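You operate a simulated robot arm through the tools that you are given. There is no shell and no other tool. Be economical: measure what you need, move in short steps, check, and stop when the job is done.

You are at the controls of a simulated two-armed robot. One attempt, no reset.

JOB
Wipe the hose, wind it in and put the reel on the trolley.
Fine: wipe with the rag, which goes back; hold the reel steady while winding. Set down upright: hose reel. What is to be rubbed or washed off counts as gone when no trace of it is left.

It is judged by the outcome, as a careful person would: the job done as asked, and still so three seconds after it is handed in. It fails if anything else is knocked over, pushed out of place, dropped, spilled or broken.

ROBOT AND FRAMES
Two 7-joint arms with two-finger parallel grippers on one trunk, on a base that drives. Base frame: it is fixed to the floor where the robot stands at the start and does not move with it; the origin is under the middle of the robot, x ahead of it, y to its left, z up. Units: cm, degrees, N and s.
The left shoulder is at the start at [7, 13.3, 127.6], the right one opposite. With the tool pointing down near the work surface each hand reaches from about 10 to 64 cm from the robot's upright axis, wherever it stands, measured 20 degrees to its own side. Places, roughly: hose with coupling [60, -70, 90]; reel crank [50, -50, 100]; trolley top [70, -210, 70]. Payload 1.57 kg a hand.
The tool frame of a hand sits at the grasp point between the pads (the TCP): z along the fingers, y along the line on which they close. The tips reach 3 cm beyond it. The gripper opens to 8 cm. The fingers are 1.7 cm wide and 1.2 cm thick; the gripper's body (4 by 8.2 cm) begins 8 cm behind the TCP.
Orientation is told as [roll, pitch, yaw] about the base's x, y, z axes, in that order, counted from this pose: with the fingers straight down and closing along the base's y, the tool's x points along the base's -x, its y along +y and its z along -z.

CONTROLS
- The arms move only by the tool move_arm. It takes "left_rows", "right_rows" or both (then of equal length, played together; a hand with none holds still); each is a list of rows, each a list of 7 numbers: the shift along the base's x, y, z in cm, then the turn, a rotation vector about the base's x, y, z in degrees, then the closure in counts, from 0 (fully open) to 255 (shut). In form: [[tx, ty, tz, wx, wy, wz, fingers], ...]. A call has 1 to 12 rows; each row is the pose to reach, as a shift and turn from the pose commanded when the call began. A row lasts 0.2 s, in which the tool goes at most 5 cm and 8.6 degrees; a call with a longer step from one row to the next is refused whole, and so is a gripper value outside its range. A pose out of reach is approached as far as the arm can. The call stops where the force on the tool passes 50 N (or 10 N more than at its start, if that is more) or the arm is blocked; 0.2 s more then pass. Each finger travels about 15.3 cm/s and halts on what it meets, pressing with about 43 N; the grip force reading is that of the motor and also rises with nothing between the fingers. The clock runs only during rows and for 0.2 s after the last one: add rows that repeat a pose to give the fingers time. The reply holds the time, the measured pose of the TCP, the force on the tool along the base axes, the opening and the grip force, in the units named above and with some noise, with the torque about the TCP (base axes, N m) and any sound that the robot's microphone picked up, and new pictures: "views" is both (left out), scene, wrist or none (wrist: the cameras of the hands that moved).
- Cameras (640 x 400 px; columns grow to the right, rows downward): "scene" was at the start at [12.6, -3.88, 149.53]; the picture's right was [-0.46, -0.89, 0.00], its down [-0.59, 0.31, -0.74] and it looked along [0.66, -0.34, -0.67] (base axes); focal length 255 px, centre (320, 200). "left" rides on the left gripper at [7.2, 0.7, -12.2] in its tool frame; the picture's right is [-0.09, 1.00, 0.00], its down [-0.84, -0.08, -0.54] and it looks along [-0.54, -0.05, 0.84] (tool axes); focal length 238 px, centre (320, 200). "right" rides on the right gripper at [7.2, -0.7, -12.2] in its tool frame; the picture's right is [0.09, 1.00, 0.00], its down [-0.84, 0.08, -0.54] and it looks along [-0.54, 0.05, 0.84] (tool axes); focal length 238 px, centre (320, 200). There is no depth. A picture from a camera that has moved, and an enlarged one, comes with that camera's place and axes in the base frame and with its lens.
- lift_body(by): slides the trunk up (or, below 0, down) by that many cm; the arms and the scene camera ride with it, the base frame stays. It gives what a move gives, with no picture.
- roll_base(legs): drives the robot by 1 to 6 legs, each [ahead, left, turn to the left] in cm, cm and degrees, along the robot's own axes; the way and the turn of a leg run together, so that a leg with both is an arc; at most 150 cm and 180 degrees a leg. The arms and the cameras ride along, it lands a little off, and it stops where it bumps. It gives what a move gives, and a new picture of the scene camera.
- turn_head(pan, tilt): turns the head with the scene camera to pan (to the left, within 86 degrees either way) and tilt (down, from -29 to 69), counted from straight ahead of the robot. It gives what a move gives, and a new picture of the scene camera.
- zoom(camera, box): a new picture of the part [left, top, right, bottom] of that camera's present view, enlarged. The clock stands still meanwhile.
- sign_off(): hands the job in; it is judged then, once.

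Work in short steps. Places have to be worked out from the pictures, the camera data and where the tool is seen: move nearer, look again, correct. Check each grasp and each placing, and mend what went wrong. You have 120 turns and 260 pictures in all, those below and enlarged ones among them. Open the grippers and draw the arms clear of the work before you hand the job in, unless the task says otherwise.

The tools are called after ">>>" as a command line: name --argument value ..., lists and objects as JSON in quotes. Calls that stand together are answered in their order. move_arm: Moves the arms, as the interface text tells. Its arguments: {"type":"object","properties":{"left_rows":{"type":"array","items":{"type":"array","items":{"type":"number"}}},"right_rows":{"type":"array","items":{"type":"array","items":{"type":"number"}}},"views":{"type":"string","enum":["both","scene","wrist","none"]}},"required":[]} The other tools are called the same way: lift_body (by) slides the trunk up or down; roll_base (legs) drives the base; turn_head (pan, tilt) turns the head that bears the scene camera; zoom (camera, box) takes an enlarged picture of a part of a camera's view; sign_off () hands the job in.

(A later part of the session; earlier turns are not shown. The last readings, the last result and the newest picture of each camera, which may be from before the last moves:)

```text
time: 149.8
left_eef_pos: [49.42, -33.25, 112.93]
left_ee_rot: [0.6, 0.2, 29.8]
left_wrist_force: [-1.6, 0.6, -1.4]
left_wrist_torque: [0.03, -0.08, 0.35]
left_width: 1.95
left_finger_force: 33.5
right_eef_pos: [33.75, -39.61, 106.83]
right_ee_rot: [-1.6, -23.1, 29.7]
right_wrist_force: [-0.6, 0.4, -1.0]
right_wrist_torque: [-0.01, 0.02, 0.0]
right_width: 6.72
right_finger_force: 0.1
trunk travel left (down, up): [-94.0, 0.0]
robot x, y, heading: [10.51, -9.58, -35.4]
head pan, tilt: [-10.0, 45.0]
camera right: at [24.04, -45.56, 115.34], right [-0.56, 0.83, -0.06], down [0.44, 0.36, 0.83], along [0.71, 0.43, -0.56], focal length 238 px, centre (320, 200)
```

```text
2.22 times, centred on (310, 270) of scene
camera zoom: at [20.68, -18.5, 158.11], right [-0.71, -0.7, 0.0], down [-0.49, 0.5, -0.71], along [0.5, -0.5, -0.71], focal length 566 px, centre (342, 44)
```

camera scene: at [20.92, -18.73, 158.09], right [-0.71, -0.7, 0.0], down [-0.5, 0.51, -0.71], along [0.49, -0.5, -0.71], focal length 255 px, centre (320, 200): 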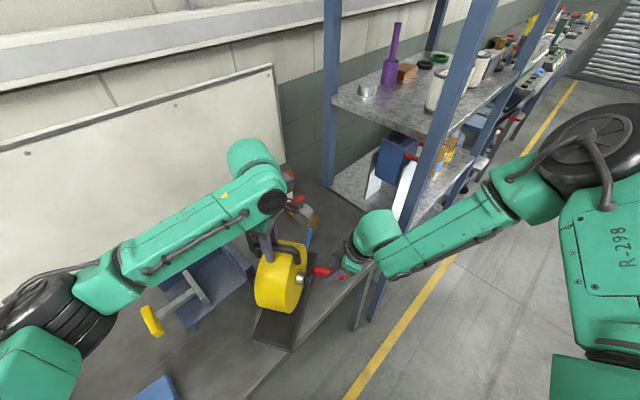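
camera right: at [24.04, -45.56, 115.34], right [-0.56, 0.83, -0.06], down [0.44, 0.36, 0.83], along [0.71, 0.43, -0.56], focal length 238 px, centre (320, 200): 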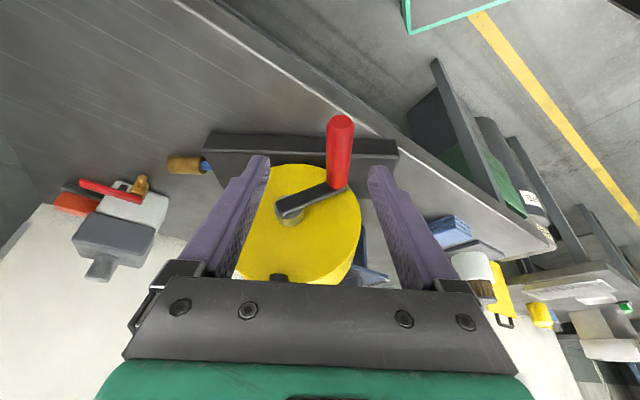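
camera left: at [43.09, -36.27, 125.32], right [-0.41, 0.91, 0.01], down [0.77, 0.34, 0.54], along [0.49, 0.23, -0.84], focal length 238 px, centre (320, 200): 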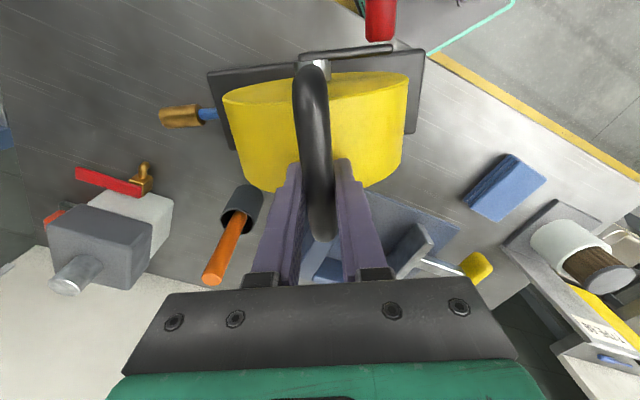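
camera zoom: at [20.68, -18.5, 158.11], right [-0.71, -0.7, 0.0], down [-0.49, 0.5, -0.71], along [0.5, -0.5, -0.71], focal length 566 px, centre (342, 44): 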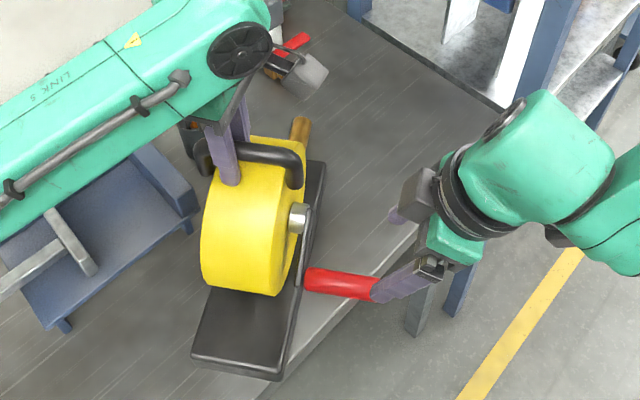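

About 2 cm of hose is left; the arm was too folded for the low near side. I re-grip the handle (now ≈[36.5,-36.5,100]) with less hand tilt, which brings the wrist farther from the body.

>>> move_arm --right_rows '[[0, 0, 3, -3.5, 6.5, 0, 40], [1, 1, 4, -7, 13, 0, 40], [2.2, 2.4, 3, -7, 13, 0, 40], [2.65, 3, 1, -7, 13, 0, 40], [2.65, 3, -2, -7, 13, 0, 40], [2.65, 3, -2, -7, 13, 0, 40]]' --views "wrist"

```text
time: 151.2
left_eef_pos: [49.66, -33.43, 112.95]
left_ee_rot: [0.5, 0.2, 30.0]
left_wrist_force: [-0.5, 0.8, -5.3]
left_wrist_torque: [0.03, -0.02, 0.18]
left_width: 1.76
left_finger_force: 32.2
right_eef_pos: [36.37, -36.13, 104.82]
right_ee_rot: [-1.3, -8.4, 29.6]
right_wrist_force: [0.8, 0.4, 0.3]
right_wrist_torque: [-0.01, 0.01, -0.01]
right_width: 6.75
right_finger_force: 0.0
trunk travel left (down, up): [-94.0, 0.0]
robot x, y, heading: [10.71, -10.08, -35.6]
head pan, tilt: [-10.0, 45.0]
camera right: at [28.93, -40.87, 115.91], right [-0.57, 0.82, -0.04], down [0.61, 0.45, 0.66], along [0.56, 0.35, -0.75], focal length 238 px, centre (320, 200)
```

right: 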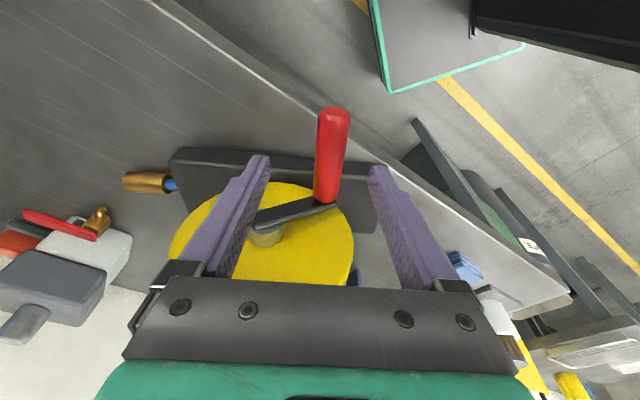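

In reach now. Descend 4 cm and close.

>>> move_arm --right_rows '[[0, 0, -2, 0, 0, 0, 40], [0.1, 0.2, -4, 0, 0, 0, 40], [0.1, 0.2, -4.3, 0, 0, 0, 64], [0.1, 0.2, -4.3, 0, 0, 0, 150], [0.1, 0.2, -4.3, 0, 0, 0, 205], [0.1, 0.2, -4.3, 0, 0, 0, 205]]' --views "wrist"

```text
time: 152.6
left_eef_pos: [49.56, -33.46, 113.1]
left_ee_rot: [0.5, 0.1, 29.9]
left_wrist_force: [1.3, -1.1, -3.0]
left_wrist_torque: [0.0, 0.0, 0.27]
left_width: 1.77
left_finger_force: 33.0
right_eef_pos: [35.07, -37.5, 102.53]
right_ee_rot: [-1.2, -8.4, 29.6]
right_wrist_force: [0.5, -0.4, -0.4]
right_wrist_torque: [0.03, 0.0, 0.04]
right_width: 1.58
right_finger_force: 0.1
right hand out of reach, approached as far as the arm can: row 1, 2, 3, 4, 5, 6
trunk travel left (down, up): [-94.0, 0.0]
robot x, y, heading: [10.95, -9.8, -35.4]
head pan, tilt: [-10.0, 45.0]
camera right: at [27.63, -42.43, 113.57], right [-0.57, 0.82, -0.03], down [0.61, 0.45, 0.66], along [0.56, 0.35, -0.75], focal length 238 px, centre (320, 200)
```

right: 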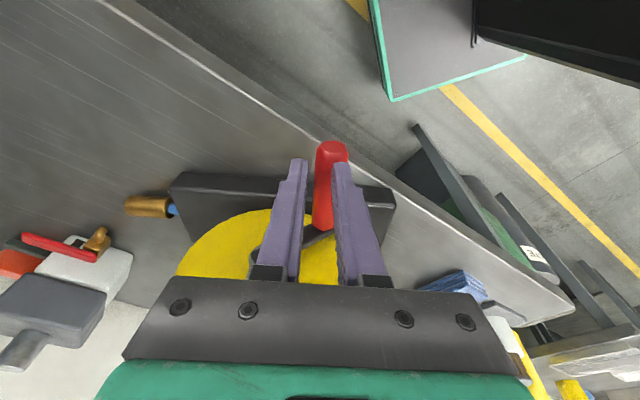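

The arm cannot go lower there. Instead I let the left hand lift the reel slightly and set it ~6 cm farther from the robot (toward [+4.9,-3.5]); right hand opens and withdraws upward first.

>>> move_arm --right_rows '[[0, 0, 2, 0, 0, 0, 205], [-0.5, -0.5, 5, 0, 0, 0, 100], [-1, -1, 9, 0, 0, 0, 40], [-1, -1, 9, 0, 0, 0, 40], [-1, -1, 9, 0, 0, 0, 40], [-1, -1, 9, 0, 0, 0, 40], [-1, -1, 9, 0, 0, 0, 40], [-1, -1, 9, 0, 0, 0, 40], [-1, -1, 9, 0, 0, 0, 40]]' --left_rows '[[0, 0, 0, 0, 0, 0, 255], [0, 0, 0.7, 0, 0, 0, 255], [0, 0, 1.4, 0, 0, 0, 255], [1.2, -0.9, 1.6, 0, 0, 0, 255], [2.4, -1.8, 1.6, 0, 0, 0, 255], [3.7, -2.7, 1.6, 0, 0, 0, 255], [4.9, -3.5, 1.6, 0, 0, 0, 255], [4.9, -3.5, 1.6, 0, 0, 0, 255], [4.9, -3.5, 1.6, 0, 0, 0, 255]]' --views "both"

```text
time: 154.6
left_eef_pos: [54.5, -37.1, 114.79]
left_ee_rot: [0.6, 0.2, 29.7]
left_wrist_force: [0.1, -0.3, -12.2]
left_wrist_torque: [-0.07, -0.04, 0.08]
left_width: 1.77
left_finger_force: 32.4
right_eef_pos: [34.36, -38.74, 111.11]
right_ee_rot: [-1.2, -8.5, 29.5]
right_wrist_force: [0.7, 0.2, 0.8]
right_wrist_torque: [0.0, 0.01, 0.0]
right_width: 6.74
right_finger_force: 0.1
trunk travel left (down, up): [-94.0, 0.0]
robot x, y, heading: [11.07, -10.27, -35.4]
head pan, tilt: [-10.0, 45.0]
camera scene: at [20.95, -18.79, 158.09], right [-0.71, -0.7, 0.0], down [-0.5, 0.51, -0.71], along [0.49, -0.5, -0.71], focal length 255 px, centre (320, 200)
camera right: at [26.76, -43.57, 122.18], right [-0.57, 0.82, -0.03], down [0.61, 0.45, 0.66], along [0.55, 0.35, -0.75], focal length 238 px, centre (320, 200)
camera left: at [48.13, -39.98, 126.98], right [-0.42, 0.91, 0.01], down [0.77, 0.35, 0.54], along [0.49, 0.23, -0.84], focal length 238 px, centre (320, 200)
```

scene: 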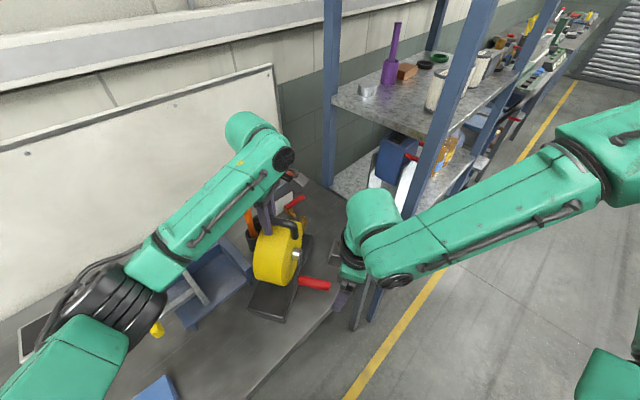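
right: 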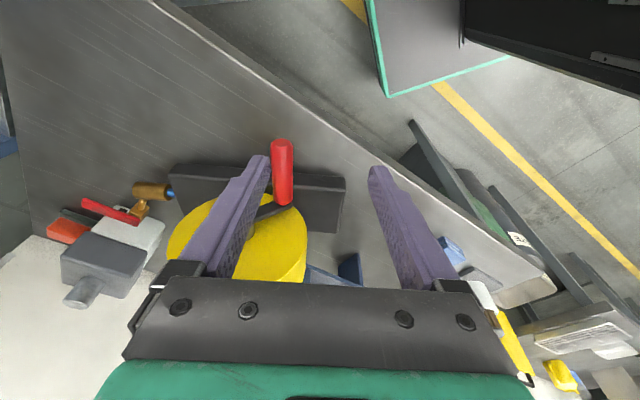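
left: 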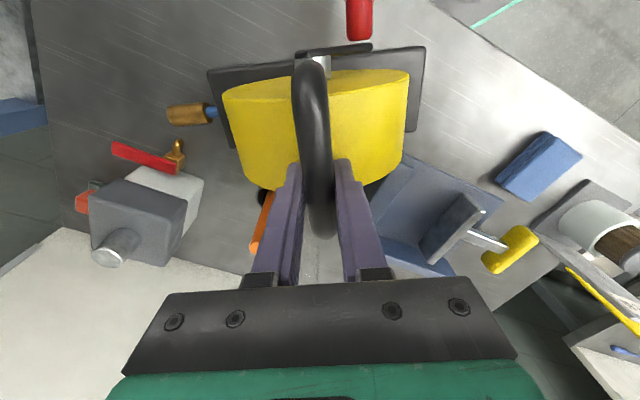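

Reached fine. Set the reel down there and bring the right hand above the handle.

>>> move_arm --left_rows '[[0, 0, -0.8, 0, 0, 0, 255], [0, 0, -1.4, 0, 0, 0, 255], [0, 0, -1.6, 0, 0, 0, 255], [0, 0, -1.6, 0, 0, 0, 255]]' --views "both"

>>> zoom --camera "right" --box '[120, 100, 400, 300]'

```text
time: 155.6
left_eef_pos: [54.44, -36.99, 113.03]
left_ee_rot: [0.6, 0.1, 29.9]
left_wrist_force: [-2.3, -1.7, -10.3]
left_wrist_torque: [0.0, 0.08, 0.17]
left_width: 1.78
left_finger_force: 31.8
right_eef_pos: [34.22, -38.78, 111.12]
right_ee_rot: [-1.3, -8.4, 29.6]
right_wrist_force: [0.4, 0.1, 0.7]
right_wrist_torque: [-0.01, -0.03, 0.0]
right_width: 6.75
right_finger_force: 0.1
trunk travel left (down, up): [-94.0, 0.0]
robot x, y, heading: [10.65, -9.87, -35.5]
head pan, tilt: [-10.0, 45.0]
camera scene: at [20.92, -18.8, 158.09], right [-0.71, -0.7, 0.0], down [-0.5, 0.51, -0.71], along [0.49, -0.5, -0.71], focal length 255 px, centre (320, 200)
camera left: at [48.08, -39.91, 125.39], right [-0.42, 0.91, 0.01], down [0.77, 0.35, 0.54], along [0.49, 0.23, -0.84], focal length 238 px, centre (320, 200)
```

scene: 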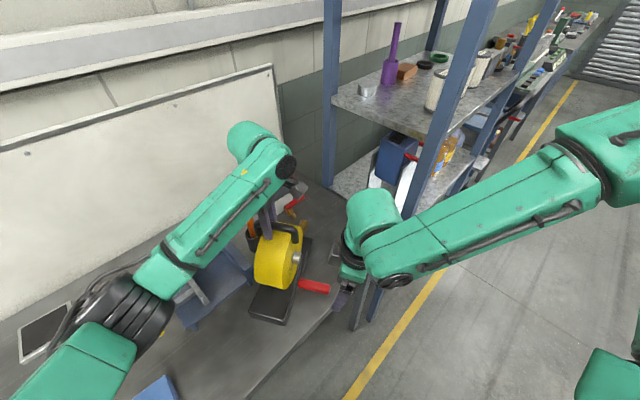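
left: 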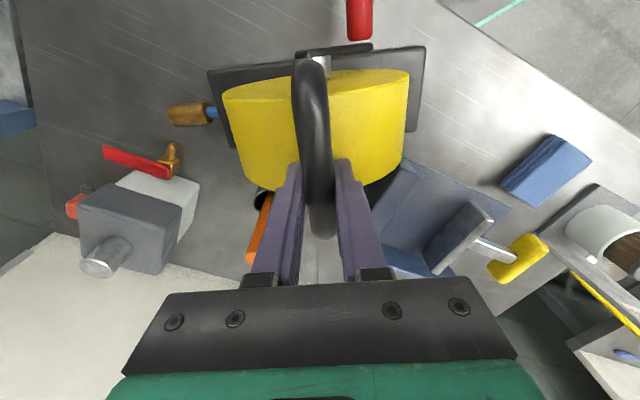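

```text
2.00 times, centred on (260, 200) of right
camera zoom: at [26.73, -43.58, 122.19], right [-0.57, 0.82, -0.03], down [0.61, 0.45, 0.66], along [0.55, 0.35, -0.75], focal length 477 px, centre (440, 200)
```

zoom: 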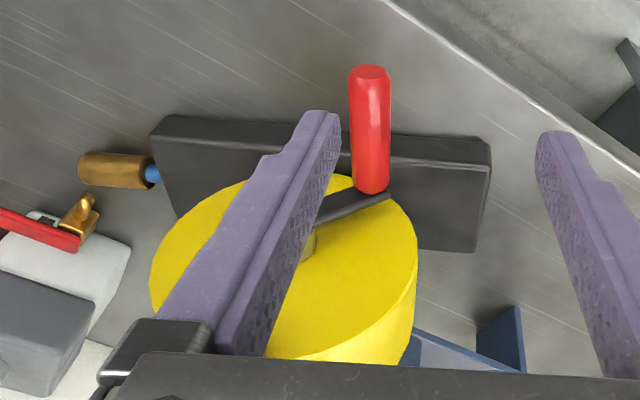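

Handle now ≈[42.2,-38.7,98.3] (θ≈130°). Right hand goes above it and down; left eases down a hair.

>>> move_arm --right_rows '[[3, 0, 0, 0, 0, 0, 40], [6, 0, -1.5, 0, 0, 0, 40], [7.9, 0, -4.5, 0, 0, 0, 40], [7.9, 0, -7, 0, 0, 0, 40], [7.9, 0, -7, 0, 0, 0, 40]]' --left_rows '[[0, 0, -0.1, 0, 0, 0, 255], [0, 0, -0.15, 0, 0, 0, 255], [0, 0, -0.15, 0, 0, 0, 255], [0, 0, -0.15, 0, 0, 0, 255], [0, 0, -0.15, 0, 0, 0, 255]]' --views "wrist"

```text
time: 156.8
left_eef_pos: [54.49, -36.88, 113.02]
left_ee_rot: [0.5, 0.0, 29.9]
left_wrist_force: [0.3, -3.2, 4.8]
left_wrist_torque: [-0.41, 0.65, 0.11]
left_width: 1.76
left_finger_force: 32.2
right_eef_pos: [39.72, -39.79, 106.04]
right_ee_rot: [-1.4, -8.5, 29.6]
right_wrist_force: [0.0, 0.4, -0.6]
right_wrist_torque: [0.03, 0.0, -0.02]
right_width: 6.75
right_finger_force: 0.1
right hand out of reach, approached as far as the arm can: row 3, 4, 5
trunk travel left (down, up): [-94.0, 0.0]
robot x, y, heading: [10.72, -9.45, -35.6]
head pan, tilt: [-10.0, 45.0]
camera right: at [32.24, -44.59, 117.02], right [-0.57, 0.82, -0.04], down [0.61, 0.45, 0.66], along [0.56, 0.35, -0.75], focal length 238 px, centre (320, 200)
camera left: at [48.01, -39.78, 125.3], right [-0.42, 0.91, 0.01], down [0.77, 0.35, 0.54], along [0.49, 0.23, -0.84], focal length 238 px, centre (320, 200)
```

right: 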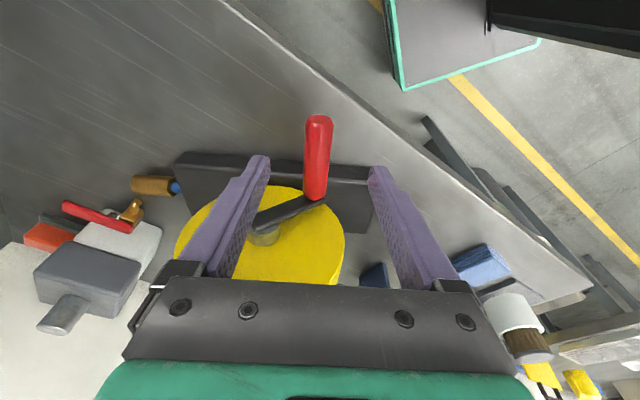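
left: 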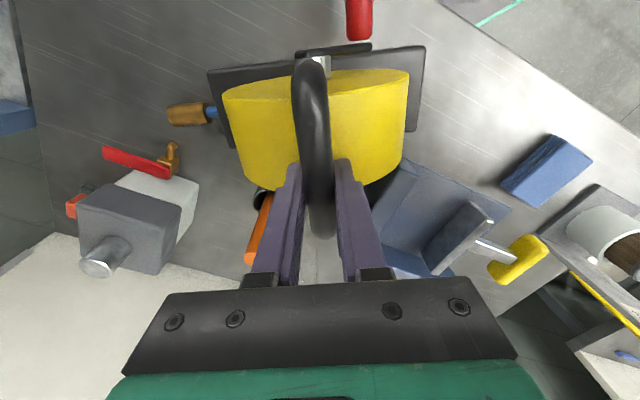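

Less tilt is actually worse, so the wrist angle limits. I tilt the hand further (≈35°) here, while staying clear.

>>> move_arm --right_rows '[[-0.5, -0.3, 0.5, 4, -7, 0, 40], [-1, -0.6, 1, 8, -14, 0, 40], [-1, -0.6, 1, 12, -20.5, 0, 40], [0, 0, 0, 13.5, -23, 0, 40], [0.6, 0.4, -1, 13.5, -23, 0, 40], [0.6, 0.4, -1, 13.5, -23, 0, 40]]' --views "wrist"

```text
time: 158.2
left_eef_pos: [54.4, -36.91, 112.94]
left_ee_rot: [0.5, 0.0, 29.8]
left_wrist_force: [3.3, -5.5, 12.4]
left_wrist_torque: [-0.04, 0.03, 0.06]
left_width: 1.76
left_finger_force: 32.4
right_eef_pos: [40.24, -39.31, 104.78]
right_ee_rot: [-0.7, -35.0, 29.3]
right_wrist_force: [0.7, 0.1, -0.1]
right_wrist_torque: [0.04, 0.01, -0.03]
right_width: 6.75
right_finger_force: 0.1
trunk travel left (down, up): [-94.0, 0.0]
robot x, y, heading: [10.76, -10.5, -35.3]
head pan, tilt: [-10.0, 45.0]
camera right: at [29.38, -46.18, 110.66], right [-0.55, 0.83, -0.06], down [0.29, 0.26, 0.92], along [0.79, 0.49, -0.38], focal length 238 px, centre (320, 200)
```

right: 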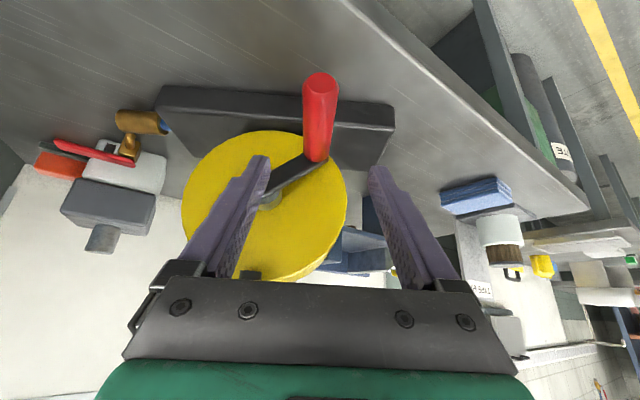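

In reach with the larger tilt and well aligned. Descend and grip.

>>> move_arm --right_rows '[[0.4, 0, -2, 0, 0, 0, 40], [0.8, 0, -4, 0, 0, 0, 64], [1, 0, -5.8, 0, 0, 0, 64], [1, 0, -5.8, 0, 0, 0, 64], [1, 0, -5.8, 0, 0, 0, 150], [1, 0, -5.8, 0, 0, 0, 205], [1, 0, -5.8, 0, 0, 0, 205]]' --views "wrist"

```text
time: 159.8
left_eef_pos: [54.38, -36.74, 113.06]
left_ee_rot: [0.5, 0.1, 29.8]
left_wrist_force: [5.4, -7.1, 18.2]
left_wrist_torque: [-0.23, 0.36, 0.12]
left_width: 1.75
left_finger_force: 32.5
right_eef_pos: [39.1, -40.76, 104.11]
right_ee_rot: [-0.8, -35.1, 29.4]
right_wrist_force: [0.9, 0.5, -0.4]
right_wrist_torque: [0.01, 0.01, 0.01]
right_width: 1.58
right_finger_force: 0.1
right hand out of reach, approached as far as the arm can: row 1, 2, 3, 4, 5, 6, 7
trunk travel left (down, up): [-94.0, 0.0]
robot x, y, heading: [10.93, -10.07, -35.7]
head pan, tilt: [-10.0, 45.0]
camera right: at [28.21, -47.63, 109.93], right [-0.55, 0.83, -0.06], down [0.28, 0.26, 0.92], along [0.79, 0.49, -0.38], focal length 238 px, centre (320, 200)
```

right: 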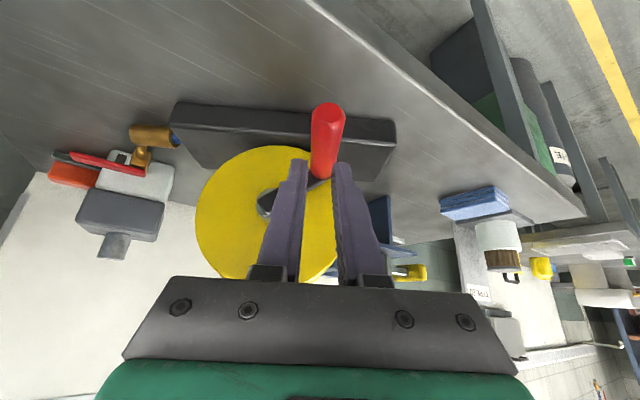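

Low positions are hard with the trunk raised (they were fine before). I'll open both hands, raise them, and lower the trunk 9 cm again.

>>> move_arm --left_rows '[[0, 0, 0, 0, 0, 0, 120], [0, 0, 0, 0, 0, 0, 0], [0, 0, 0, 0, 0, 0, 0], [0, 0, 4, 0, 0, 0, 0], [0, 0, 8.5, 0, 0, 0, 0], [0, 0, 12, 0, 0, 0, 0]]' --right_rows '[[0, 0, 2, 0, 0, 0, 40], [-0.5, -0.3, 5, 0, 0, 0, 40], [-1, -0.6, 8, 0, 0, 0, 40], [-1.5, -0.9, 10, 0, 0, 0, 40], [-2, -1.2, 12, 0, 0, 0, 40], [-2, -1.2, 13, 0, 0, 0, 40]]' --views "none"

>>> lift_body --by -9

>>> zoom --camera "scene" --box '[120, 100, 520, 350]'

>>> zoom --camera "left" --box '[0, 0, 640, 400]'

```text
time: 161.2
left_eef_pos: [54.6, -36.74, 125.08]
left_ee_rot: [0.6, 0.1, 29.9]
left_wrist_force: [0.0, -1.1, -0.4]
left_wrist_torque: [0.02, 0.0, -0.04]
left_width: 7.99
left_finger_force: 0.0
right_eef_pos: [36.91, -41.93, 117.23]
right_ee_rot: [-0.9, -35.0, 29.3]
right_wrist_force: [0.7, -0.1, -0.3]
right_wrist_torque: [-0.01, -0.04, 0.02]
right_width: 6.72
right_finger_force: 0.0
trunk travel left (down, up): [-94.0, 0.0]
robot x, y, heading: [10.73, -10.22, -35.4]
head pan, tilt: [-10.0, 45.0]
```

```text
time: 162.4
left_eef_pos: [54.78, -36.79, 116.12]
left_ee_rot: [0.4, 0.1, 29.8]
left_wrist_force: [0.0, 0.2, 0.3]
left_wrist_torque: [-0.01, 0.0, 0.01]
left_width: 8.02
left_finger_force: 0.0
right_eef_pos: [36.97, -41.89, 108.22]
right_ee_rot: [-0.7, -35.2, 29.3]
right_wrist_force: [0.5, 0.7, -0.2]
right_wrist_torque: [0.03, -0.03, 0.02]
right_width: 6.74
right_finger_force: 0.1
trunk travel left (down, up): [-85.0, 9.0]
robot x, y, heading: [10.87, -10.2, -35.5]
head pan, tilt: [-10.0, 45.0]
```

```text
1.60 times, centred on (320, 225) of scene
camera zoom: at [20.78, -18.59, 149.12], right [-0.71, -0.7, 0.0], down [-0.5, 0.5, -0.71], along [0.5, -0.5, -0.71], focal length 408 px, centre (320, 160)
```

zoom: 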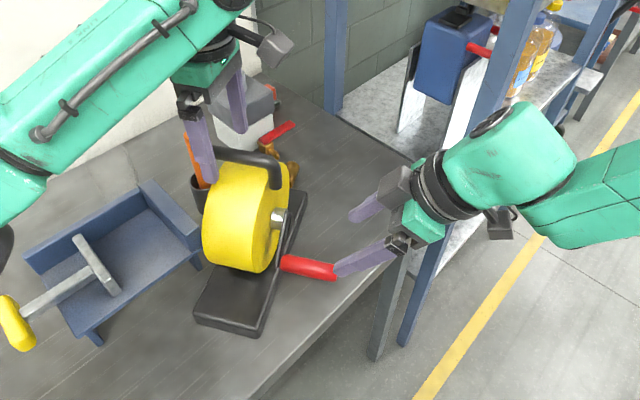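

```text
1.00 times, centred on (320, 200) of left
camera zoom: at [48.32, -39.68, 128.32], right [-0.42, 0.91, 0.01], down [0.77, 0.35, 0.54], along [0.49, 0.23, -0.84], focal length 238 px, centre (320, 200)
```

zoom: 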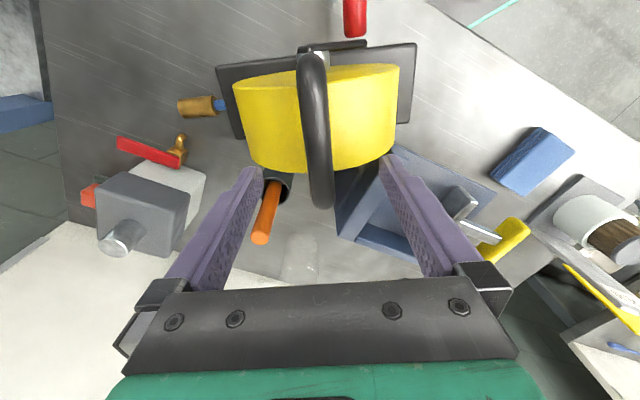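

Left lowers and grips the bar again; right approaches the handle (≈[42,-39.2,98]) along its finger direction.

>>> move_arm --left_rows '[[0, 0, -1.5, 0, 0, 0, 0], [0, 0, -2.9, 0, 0, 0, 0], [0, 0, -2.9, 0, 0, 0, 0], [0, 0, -2.9, 0, 0, 0, 100], [0, 0, -2.9, 0, 0, 0, 255], [0, 0, -2.9, 0, 0, 0, 255]]' --right_rows '[[0, 0, 0, 0, 0, 0, 40], [0, 0, 0, 0, 0, 0, 40], [1.2, 0.6, -2.5, 0, 0, 0, 40], [2.4, 1.3, -5, 0, 0, 0, 40], [3.6, 1.9, -7.5, 0, 0, 0, 40], [3.6, 1.9, -7.5, 0, 0, 0, 40]]' --views "wrist"

```text
time: 163.8
left_eef_pos: [54.82, -36.92, 113.28]
left_ee_rot: [0.6, 0.3, 29.9]
left_wrist_force: [-0.4, -1.2, 0.7]
left_wrist_torque: [-0.02, 0.01, 0.07]
left_width: 1.76
left_finger_force: 32.3
right_eef_pos: [40.34, -40.19, 100.6]
right_ee_rot: [-0.7, -35.1, 29.5]
right_wrist_force: [0.3, 0.6, 0.8]
right_wrist_torque: [-0.01, 0.04, 0.0]
right_width: 6.74
right_finger_force: 0.1
trunk travel left (down, up): [-85.0, 9.0]
robot x, y, heading: [10.81, -9.72, -35.3]
head pan, tilt: [-10.0, 45.0]
camera right: at [29.4, -47.03, 106.54], right [-0.55, 0.83, -0.07], down [0.28, 0.26, 0.92], along [0.79, 0.49, -0.38], focal length 238 px, centre (320, 200)
camera left: at [48.39, -39.81, 125.56], right [-0.42, 0.91, 0.01], down [0.77, 0.35, 0.54], along [0.49, 0.23, -0.84], focal length 238 px, centre (320, 200)
```

right: 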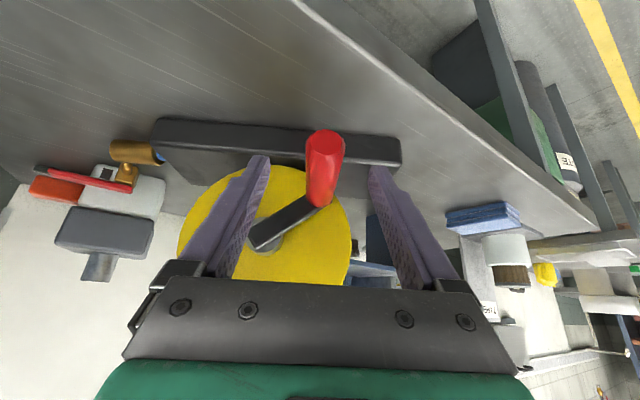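
left: 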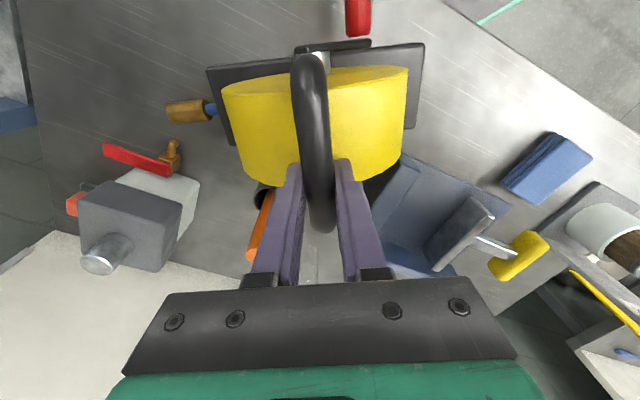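

In reach. Go 1.7 cm further and close.

>>> move_arm --right_rows '[[0.5, 0.3, -0.9, 0, 0, 0, 40], [1, 0.6, -1.7, 0, 0, 0, 40], [1, 0.6, -1.7, 0, 0, 0, 64], [1, 0.6, -1.7, 0, 0, 0, 150], [1, 0.6, -1.7, 0, 0, 0, 205], [1, 0.6, -1.7, 0, 0, 0, 205]]' --views "wrist"

```text
time: 165.2
left_eef_pos: [54.8, -36.86, 113.25]
left_ee_rot: [0.6, 0.3, 29.9]
left_wrist_force: [0.2, -4.6, 0.1]
left_wrist_torque: [-0.02, 0.01, 0.15]
left_width: 1.77
left_finger_force: 31.9
right_eef_pos: [41.34, -39.58, 98.82]
right_ee_rot: [-0.7, -35.0, 29.5]
right_wrist_force: [-3.6, 5.1, 0.9]
right_wrist_torque: [0.09, -0.07, 0.85]
right_width: 2.38
right_finger_force: 36.3
trunk travel left (down, up): [-85.0, 9.0]
robot x, y, heading: [10.89, -9.97, -35.6]
head pan, tilt: [-10.0, 45.0]
camera right: at [30.45, -46.42, 104.73], right [-0.55, 0.83, -0.06], down [0.28, 0.26, 0.92], along [0.79, 0.49, -0.38], focal length 238 px, centre (320, 200)
```

right: 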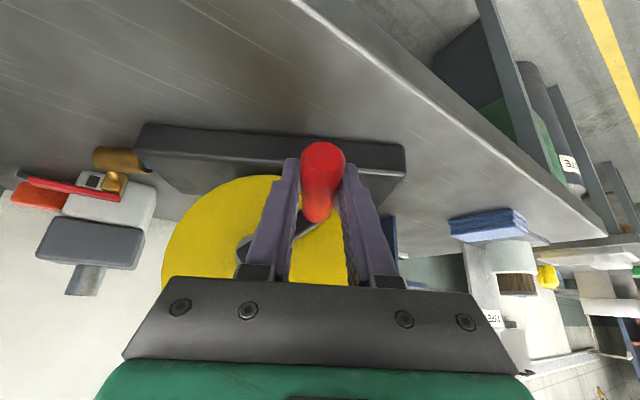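

Gripped. Turn slowly from θ≈133° to ≈181°.

>>> move_arm --right_rows '[[0.24, -0.42, -0.44, 0, 0, 0, 205], [0.48, -0.83, -0.83, 0, 0, 0, 205], [0.75, -1.3, -1.16, 0, 0, 0, 205], [1.03, -1.78, -1.43, 0, 0, 0, 205], [1.33, -2.3, -1.64, 0, 0, 0, 205], [1.63, -2.83, -1.8, 0, 0, 0, 205], [1.94, -3.37, -1.88, 0, 0, 0, 205], [2.25, -3.92, -1.9, 0, 0, 0, 205]]' --views "wrist"

>>> zoom --camera "left" --box '[120, 0, 440, 200]'

```text
time: 167.0
left_eef_pos: [54.7, -36.9, 113.32]
left_ee_rot: [0.5, 0.1, 29.8]
left_wrist_force: [6.0, 1.6, 13.1]
left_wrist_torque: [-0.19, 0.43, -0.02]
left_width: 1.76
left_finger_force: 32.6
right_eef_pos: [43.53, -43.53, 96.79]
right_ee_rot: [-0.7, -34.9, 29.3]
right_wrist_force: [-9.2, -1.4, -10.7]
right_wrist_torque: [-0.31, 0.55, 0.69]
right_width: 2.33
right_finger_force: 35.7
trunk travel left (down, up): [-85.0, 9.0]
robot x, y, heading: [10.97, -10.23, -35.3]
head pan, tilt: [-10.0, 45.0]
camera right: at [32.72, -50.35, 102.72], right [-0.55, 0.83, -0.06], down [0.29, 0.26, 0.92], along [0.79, 0.49, -0.38], focal length 238 px, centre (320, 200)
```

right: 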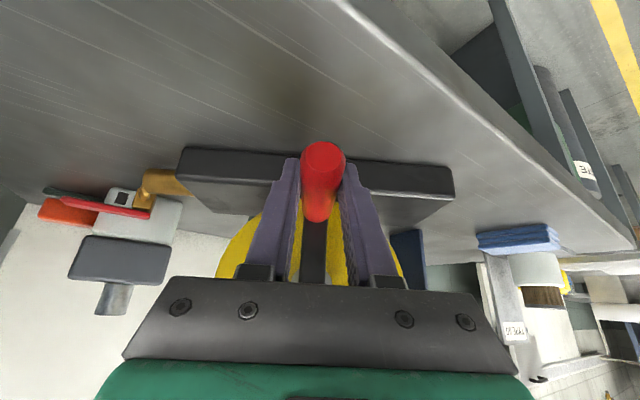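

```text
2.00 times, centred on (280, 100) of left
camera zoom: at [48.41, -39.87, 125.63], right [-0.42, 0.91, 0.01], down [0.77, 0.35, 0.54], along [0.49, 0.23, -0.84], focal length 477 px, centre (400, 400)
```

zoom: 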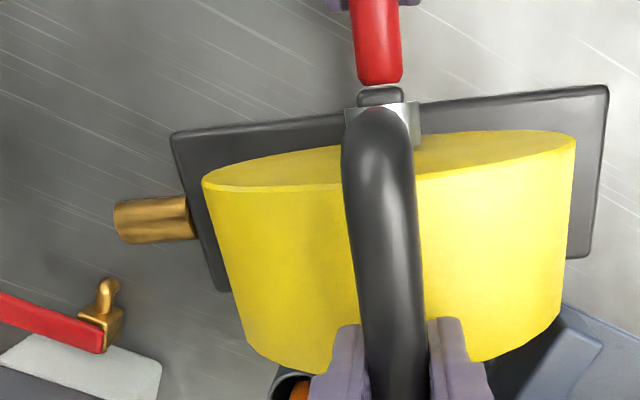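

The hose is wound in: the coupling sits at the reel base. A tiny nudge further to make sure it's at its stop, then release.

>>> move_arm --right_rows '[[0.25, -0.45, 0.02, 0, 0, 0, 205], [0.45, -0.8, 0.06, 0, 0, 0, 205]]' --views "none"

>>> zoom --camera "left" --box '[120, 0, 440, 200]'

```text
time: 167.6
left_eef_pos: [54.92, -36.77, 113.58]
left_ee_rot: [0.2, 0.0, 30.0]
left_wrist_force: [19.1, -6.4, 24.9]
left_wrist_torque: [-0.06, -0.03, 0.6]
left_width: 1.77
left_finger_force: 32.7
right_eef_pos: [44.06, -43.93, 97.08]
right_ee_rot: [-0.7, -35.0, 29.5]
right_wrist_force: [-19.4, 10.7, -15.6]
right_wrist_torque: [0.13, 0.07, 1.23]
right_width: 2.42
right_finger_force: 36.6
trunk travel left (down, up): [-85.0, 9.0]
robot x, y, heading: [10.52, -10.03, -35.5]
head pan, tilt: [-10.0, 45.0]
```

```text
2.00 times, centred on (280, 100) of left
camera zoom: at [48.42, -39.63, 125.81], right [-0.42, 0.91, 0.0], down [0.76, 0.35, 0.54], along [0.49, 0.23, -0.84], focal length 477 px, centre (400, 400)
```

zoom: 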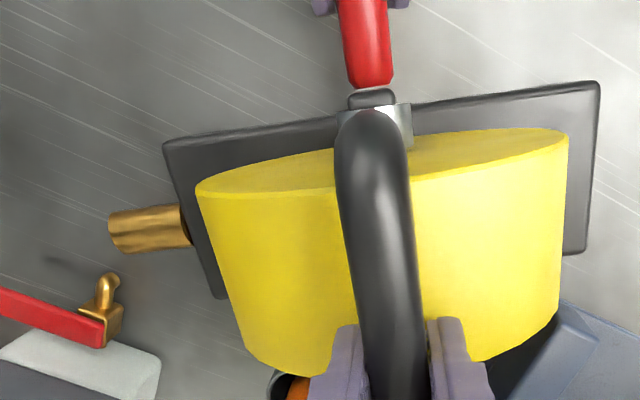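

End stop reached. Release the right hand and withdraw it along its fingers.

>>> move_arm --right_rows '[[0, 0, 0, 0, 0, 0, 120], [0, 0, 0, 0, 0, 0, 40], [0, 0, 0, 0, 0, 0, 40], [-1.8, -1, 3, 0, 0, 0, 40], [-3.6, -2.1, 6, 0, 0, 0, 40], [-5.4, -4, 9, 0, 0, 0, 40], [-7, -7, 11, -4, 7, 0, 40], [-8, -11, 12, -8, 14, 0, 40]]' --views "scene"

>>> zoom --camera "left" --box '[0, 0, 640, 400]'

```text
time: 169.4
left_eef_pos: [54.79, -37.13, 113.21]
left_ee_rot: [0.6, 0.2, 29.8]
left_wrist_force: [-2.4, -0.9, -11.2]
left_wrist_torque: [0.01, 0.06, 0.2]
left_width: 1.78
left_finger_force: 32.2
right_eef_pos: [36.44, -55.53, 109.25]
right_ee_rot: [-0.9, -18.9, 29.3]
right_wrist_force: [-0.3, 0.5, -0.8]
right_wrist_torque: [0.02, 0.0, -0.02]
right_width: 6.73
right_finger_force: 0.1
trunk travel left (down, up): [-85.0, 9.0]
robot x, y, heading: [10.81, -9.47, -35.3]
head pan, tilt: [-10.0, 45.0]
camera scene: at [20.94, -18.87, 149.09], right [-0.71, -0.7, 0.0], down [-0.5, 0.51, -0.71], along [0.49, -0.5, -0.71], focal length 255 px, centre (320, 200)
```

scene: 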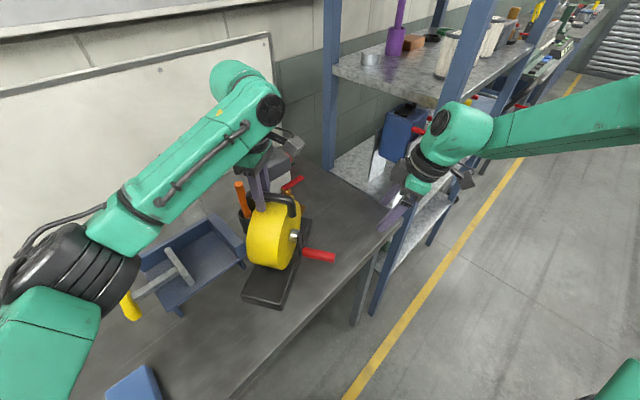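

```text
1.00 times, centred on (320, 200) of left
camera zoom: at [48.47, -39.99, 125.5], right [-0.42, 0.91, 0.01], down [0.77, 0.34, 0.54], along [0.49, 0.23, -0.84], focal length 238 px, centre (320, 200)
```

zoom: 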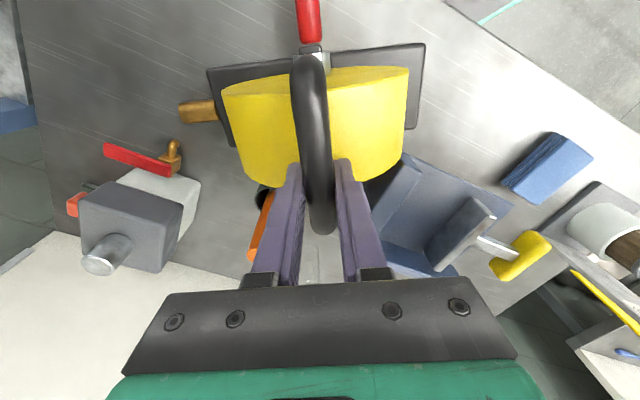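

Winding done. Now lift the reel 12 cm with the left hand and check.

>>> move_arm --left_rows '[[0, 0, 1, 0, 0, 0, 255], [0, 0, 2.5, 0, 0, 0, 255], [0, 0, 4.5, 0, 0, 0, 255], [0, 0, 6.5, 0, 0, 0, 255], [0, 0, 8.5, 0, 0, 0, 255], [-0.5, 0.3, 10.5, 0, 0, 0, 255], [-1, 0.6, 12, 0, 0, 0, 255], [-1, 0.6, 12, 0, 0, 0, 255]]' --right_rows '[[-1, 1, 1, 0, 0, 0, 40], [-2, 2, 2, 0, 0, 0, 40], [-3, 3, 4, 0, 0, 0, 40], [-4, 4, 6, 0, 0, 0, 40], [-4, 4, 8, 0, 0, 0, 40], [-4, 4, 10, 0, 0, 0, 40], [-4, 4, 12, 0, 0, 0, 40], [-4, 4, 14, 0, 0, 0, 40]]' --views "scene"

>>> zoom --camera "left" --box '[0, 0, 640, 400]'

```text
time: 171.2
left_eef_pos: [53.29, -35.91, 125.52]
left_ee_rot: [0.2, 0.1, 29.9]
left_wrist_force: [0.0, 0.0, -0.2]
left_wrist_torque: [-0.03, -0.04, -0.01]
left_width: 0.0
left_finger_force: 21.5
right_eef_pos: [31.91, -51.07, 123.33]
right_ee_rot: [-1.0, -19.0, 29.4]
right_wrist_force: [-0.8, -0.3, -0.6]
right_wrist_torque: [-0.03, -0.05, 0.01]
right_width: 6.73
right_finger_force: 0.1
trunk travel left (down, up): [-85.0, 9.0]
robot x, y, heading: [10.96, -9.73, -35.7]
head pan, tilt: [-10.0, 45.0]
camera scene: at [20.43, -18.51, 149.19], right [-0.71, -0.7, 0.0], down [-0.49, 0.5, -0.71], along [0.5, -0.51, -0.71], focal length 255 px, centre (320, 200)
```

scene: 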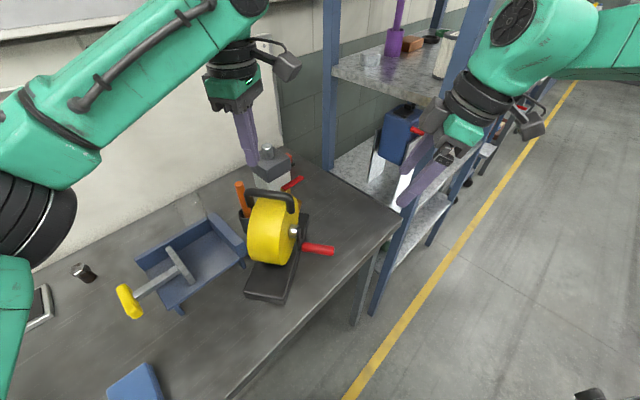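

```text
1.00 times, centred on (320, 200) of left
camera zoom: at [46.89, -38.82, 137.73], right [-0.41, 0.91, 0.0], down [0.77, 0.35, 0.54], along [0.49, 0.23, -0.84], focal length 238 px, centre (320, 200)
```

zoom: 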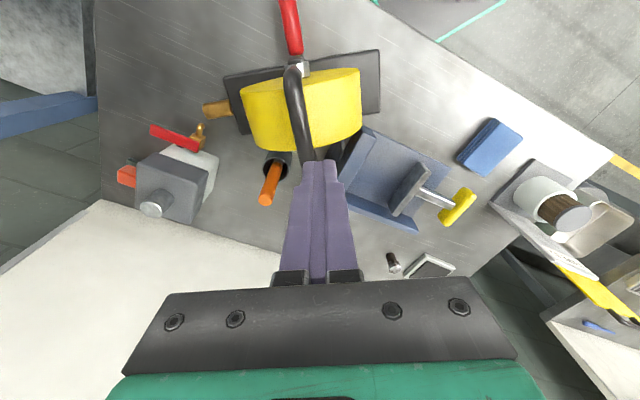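

The reel slipped out of the grip right away and stayed standing on the bench (grip was too high on the bar, lift too quick). I re-align: bar centre ≈[53.2,-37.7], yaw ≈35°.

>>> move_arm --left_rows '[[0, -0.9, 0, 0, 0, 3, 100], [-0.1, -1.8, -2, 0, 0, 5.5, 0], [-0.1, -1.8, -6, 0, 0, 5.5, 0], [-0.1, -1.8, -8.5, 0, 0, 5.5, 0], [-0.1, -1.8, -8.5, 0, 0, 5.5, 0]]' --views "wrist"

```text
time: 172.4
left_eef_pos: [53.46, -38.03, 116.73]
left_ee_rot: [0.5, 0.2, 35.3]
left_wrist_force: [0.4, 0.5, 0.2]
left_wrist_torque: [-0.02, -0.03, 0.03]
left_width: 7.98
left_finger_force: 0.0
right_eef_pos: [31.96, -51.14, 123.12]
right_ee_rot: [-1.0, -19.1, 29.6]
right_wrist_force: [-0.4, 0.1, 0.1]
right_wrist_torque: [-0.01, -0.01, -0.01]
right_width: 6.78
right_finger_force: 0.1
trunk travel left (down, up): [-85.0, 9.0]
robot x, y, heading: [10.9, -9.75, -35.5]
head pan, tilt: [-10.0, 45.0]
camera left: at [47.41, -41.53, 129.0], right [-0.5, 0.87, 0.01], down [0.73, 0.42, 0.54], along [0.46, 0.28, -0.84], focal length 238 px, centre (320, 200)
```

left: 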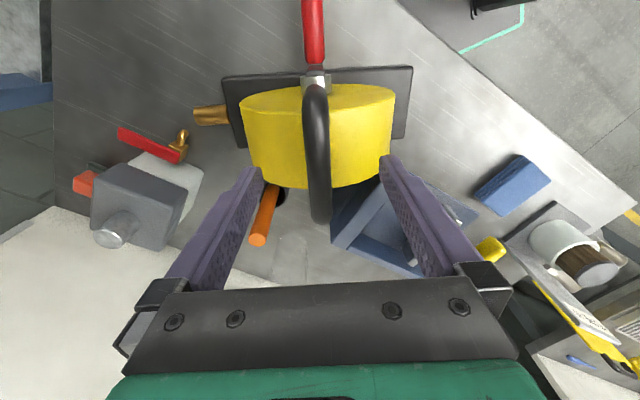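

Aligned. Descend to z≈112.7 (deeper than before), watching for contact with the drum.

>>> move_arm --left_rows '[[-0.1, 0, -1.5, 0, 0, 0, 0], [-0.1, 0, -3, 0, 0, 0, 0], [-0.1, 0, -3.6, 0, 0, 0, 0], [-0.1, 0, -4.1, 0, 0, 0, 0], [-0.1, 0, -4.1, 0, 0, 0, 0]]' --views "none"

```text
time: 173.6
left_eef_pos: [53.63, -38.05, 112.55]
left_ee_rot: [0.5, 0.1, 35.4]
left_wrist_force: [-0.1, 0.0, 0.3]
left_wrist_torque: [0.02, 0.0, 0.0]
left_width: 7.98
left_finger_force: 0.1
right_eef_pos: [32.24, -51.03, 123.06]
right_ee_rot: [-0.9, -18.9, 29.6]
right_wrist_force: [-0.7, -0.1, -0.3]
right_wrist_torque: [-0.03, -0.03, -0.03]
right_width: 6.71
right_finger_force: 0.2
trunk travel left (down, up): [-85.0, 9.0]
robot x, y, heading: [11.03, -10.03, -35.5]
head pan, tilt: [-10.0, 45.0]
```

No contact. Close here (raised 0.3) and test-lift slowly 1.5 cm.

>>> move_arm --left_rows '[[0, 0, 0.3, 0, 0, 0, 0], [0, 0, 0.3, 0, 0, 0, 120], [0, 0, 0.3, 0, 0, 0, 255], [0, 0, 0.3, 0, 0, 0, 255], [0, 0, 0.3, 0, 0, 0, 255], [0, 0, 0.6, 0, 0, 0, 255], [0, 0, 0.9, 0, 0, 0, 255], [0, 0, 1.2, 0, 0, 0, 255], [0, 0, 1.5, 0, 0, 0, 255], [0, 0, 1.8, 0, 0, 0, 255], [0, 0, 1.8, 0, 0, 0, 255]]' --views "wrist"

```text
time: 176.0
left_eef_pos: [53.64, -38.16, 114.31]
left_ee_rot: [0.5, 0.1, 35.3]
left_wrist_force: [0.8, 0.3, -11.9]
left_wrist_torque: [0.09, 0.03, -0.02]
left_width: 1.77
left_finger_force: 32.1
right_eef_pos: [32.39, -51.14, 122.98]
right_ee_rot: [-0.8, -19.0, 29.3]
right_wrist_force: [0.3, 0.2, -1.1]
right_wrist_torque: [0.03, 0.04, 0.0]
right_width: 6.74
right_finger_force: 0.1
trunk travel left (down, up): [-85.0, 9.0]
robot x, y, heading: [10.95, -10.18, -35.5]
head pan, tilt: [-10.0, 45.0]
camera left: at [47.59, -41.62, 126.5], right [-0.5, 0.87, 0.01], down [0.73, 0.42, 0.54], along [0.46, 0.28, -0.84], focal length 238 px, centre (320, 200)
```

left: 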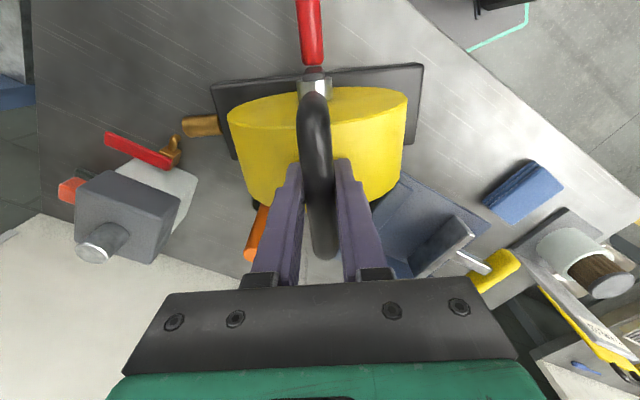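

Held, 12 N. Lift slowly another 8 cm.

>>> move_arm --left_rows '[[0, 0, 0.5, 0, 0, 0, 255], [0, 0, 1.1, 0, 0, 0, 255], [0, 0, 1.8, 0, 0, 0, 255], [0, 0, 2.5, 0, 0, 0, 255], [0, 0, 3.2, 0, 0, 0, 255], [0, 0, 3.9, 0, 0, 0, 255], [0, 0, 4.6, 0, 0, 0, 255], [0, 0, 5.3, 0, 0, 0, 255], [0, 0, 6, 0, 0, 0, 255], [0, 0, 6.7, 0, 0, 0, 255], [0, 0, 7.3, 0, 0, 0, 255], [0, 0, 7.5, 0, 0, 0, 255]]' --views "wrist"

```text
time: 178.6
left_eef_pos: [53.78, -38.14, 121.73]
left_ee_rot: [0.7, 0.2, 35.4]
left_wrist_force: [0.7, 4.0, -21.2]
left_wrist_torque: [-0.03, -0.04, -0.04]
left_width: 1.75
left_finger_force: 32.3
right_eef_pos: [32.46, -51.12, 123.04]
right_ee_rot: [-0.8, -18.8, 29.4]
right_wrist_force: [-0.1, -0.2, -0.5]
right_wrist_torque: [0.01, -0.03, 0.01]
right_width: 6.74
right_finger_force: 0.1
trunk travel left (down, up): [-85.0, 9.0]
robot x, y, heading: [10.57, -10.06, -35.6]
head pan, tilt: [-10.0, 45.0]
camera left: at [47.72, -41.56, 133.89], right [-0.5, 0.87, 0.01], down [0.73, 0.42, 0.54], along [0.46, 0.28, -0.84], focal length 238 px, centre (320, 200)
```

left: 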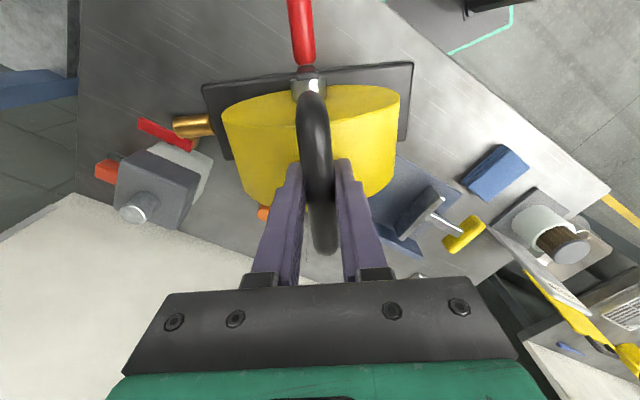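

Downward force reads 21 N, more than the weight: maybe the coupling is hooking on the valve lever. I look before moving on.

>>> zoom --camera "left" --box '[60, 60, 300, 260]'

>>> zoom --camera "scene" --box '[200, 120, 360, 300]'

```text
2.00 times, centred on (180, 160) of left
camera zoom: at [47.72, -41.56, 133.89], right [-0.5, 0.87, 0.01], down [0.73, 0.42, 0.54], along [0.46, 0.28, -0.84], focal length 477 px, centre (600, 280)
```

zoom: 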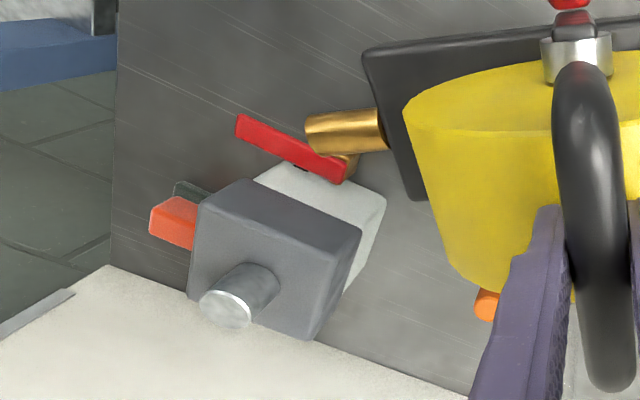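

```text
2.22 times, centred on (280, 210) of scene
camera zoom: at [21.08, -18.75, 149.08], right [-0.71, -0.7, 0.0], down [-0.5, 0.51, -0.71], along [0.49, -0.5, -0.71], focal length 566 px, centre (409, 178)
```

zoom: 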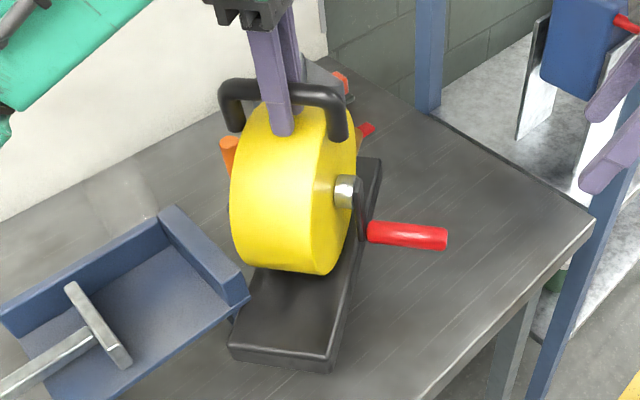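

It's ambiguous; I move the reel horizontally away from the valve (-x,+y) in small steps and re-read the force.

>>> move_arm --left_rows '[[-0.5, 0.4, 0, 0, 0, 0, 255], [-1, 0.8, 0, 0, 0, 0, 255], [-1.5, 1.2, 0, 0, 0, 0, 255], [-2, 1.6, 0, 0, 0, 0, 255], [-2, 1.6, 0, 0, 0, 0, 255]]' --views "wrist"

>>> zoom --camera "left" --box '[60, 60, 300, 260]'

```text
time: 179.8
left_eef_pos: [51.72, -36.52, 121.72]
left_ee_rot: [0.7, 0.2, 35.5]
left_wrist_force: [-0.5, 0.1, -12.8]
left_wrist_torque: [0.04, 0.02, -0.03]
left_width: 1.77
left_finger_force: 32.8
right_eef_pos: [32.41, -51.16, 123.0]
right_ee_rot: [-0.7, -18.8, 29.3]
right_wrist_force: [-1.1, 0.6, -0.1]
right_wrist_torque: [-0.01, -0.02, -0.01]
right_width: 6.74
right_finger_force: 0.1
trunk travel left (down, up): [-85.0, 9.0]
robot x, y, heading: [10.74, -9.72, -35.4]
head pan, tilt: [-10.0, 45.0]
camera left: at [45.64, -40.06, 133.98], right [-0.5, 0.87, 0.01], down [0.73, 0.42, 0.54], along [0.46, 0.28, -0.84], focal length 238 px, centre (320, 200)
```

left: 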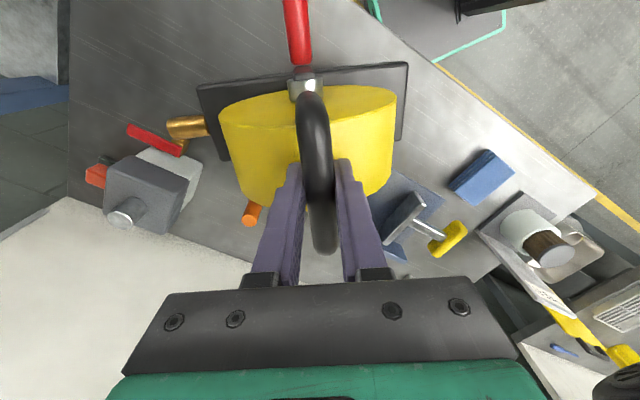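

```text
2.00 times, centred on (180, 160) of left
camera zoom: at [45.64, -40.06, 133.98], right [-0.5, 0.87, 0.01], down [0.73, 0.42, 0.54], along [0.46, 0.28, -0.84], focal length 477 px, centre (600, 280)
```

zoom: 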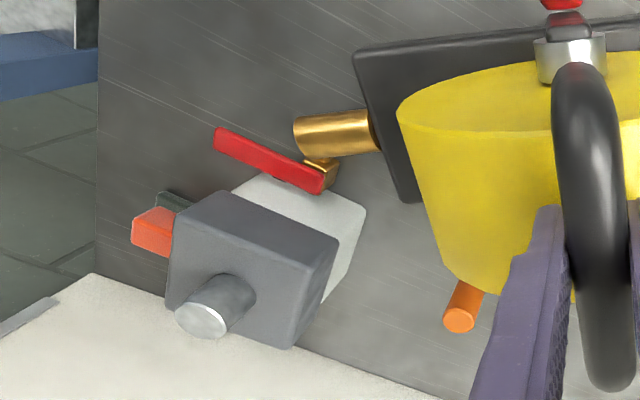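

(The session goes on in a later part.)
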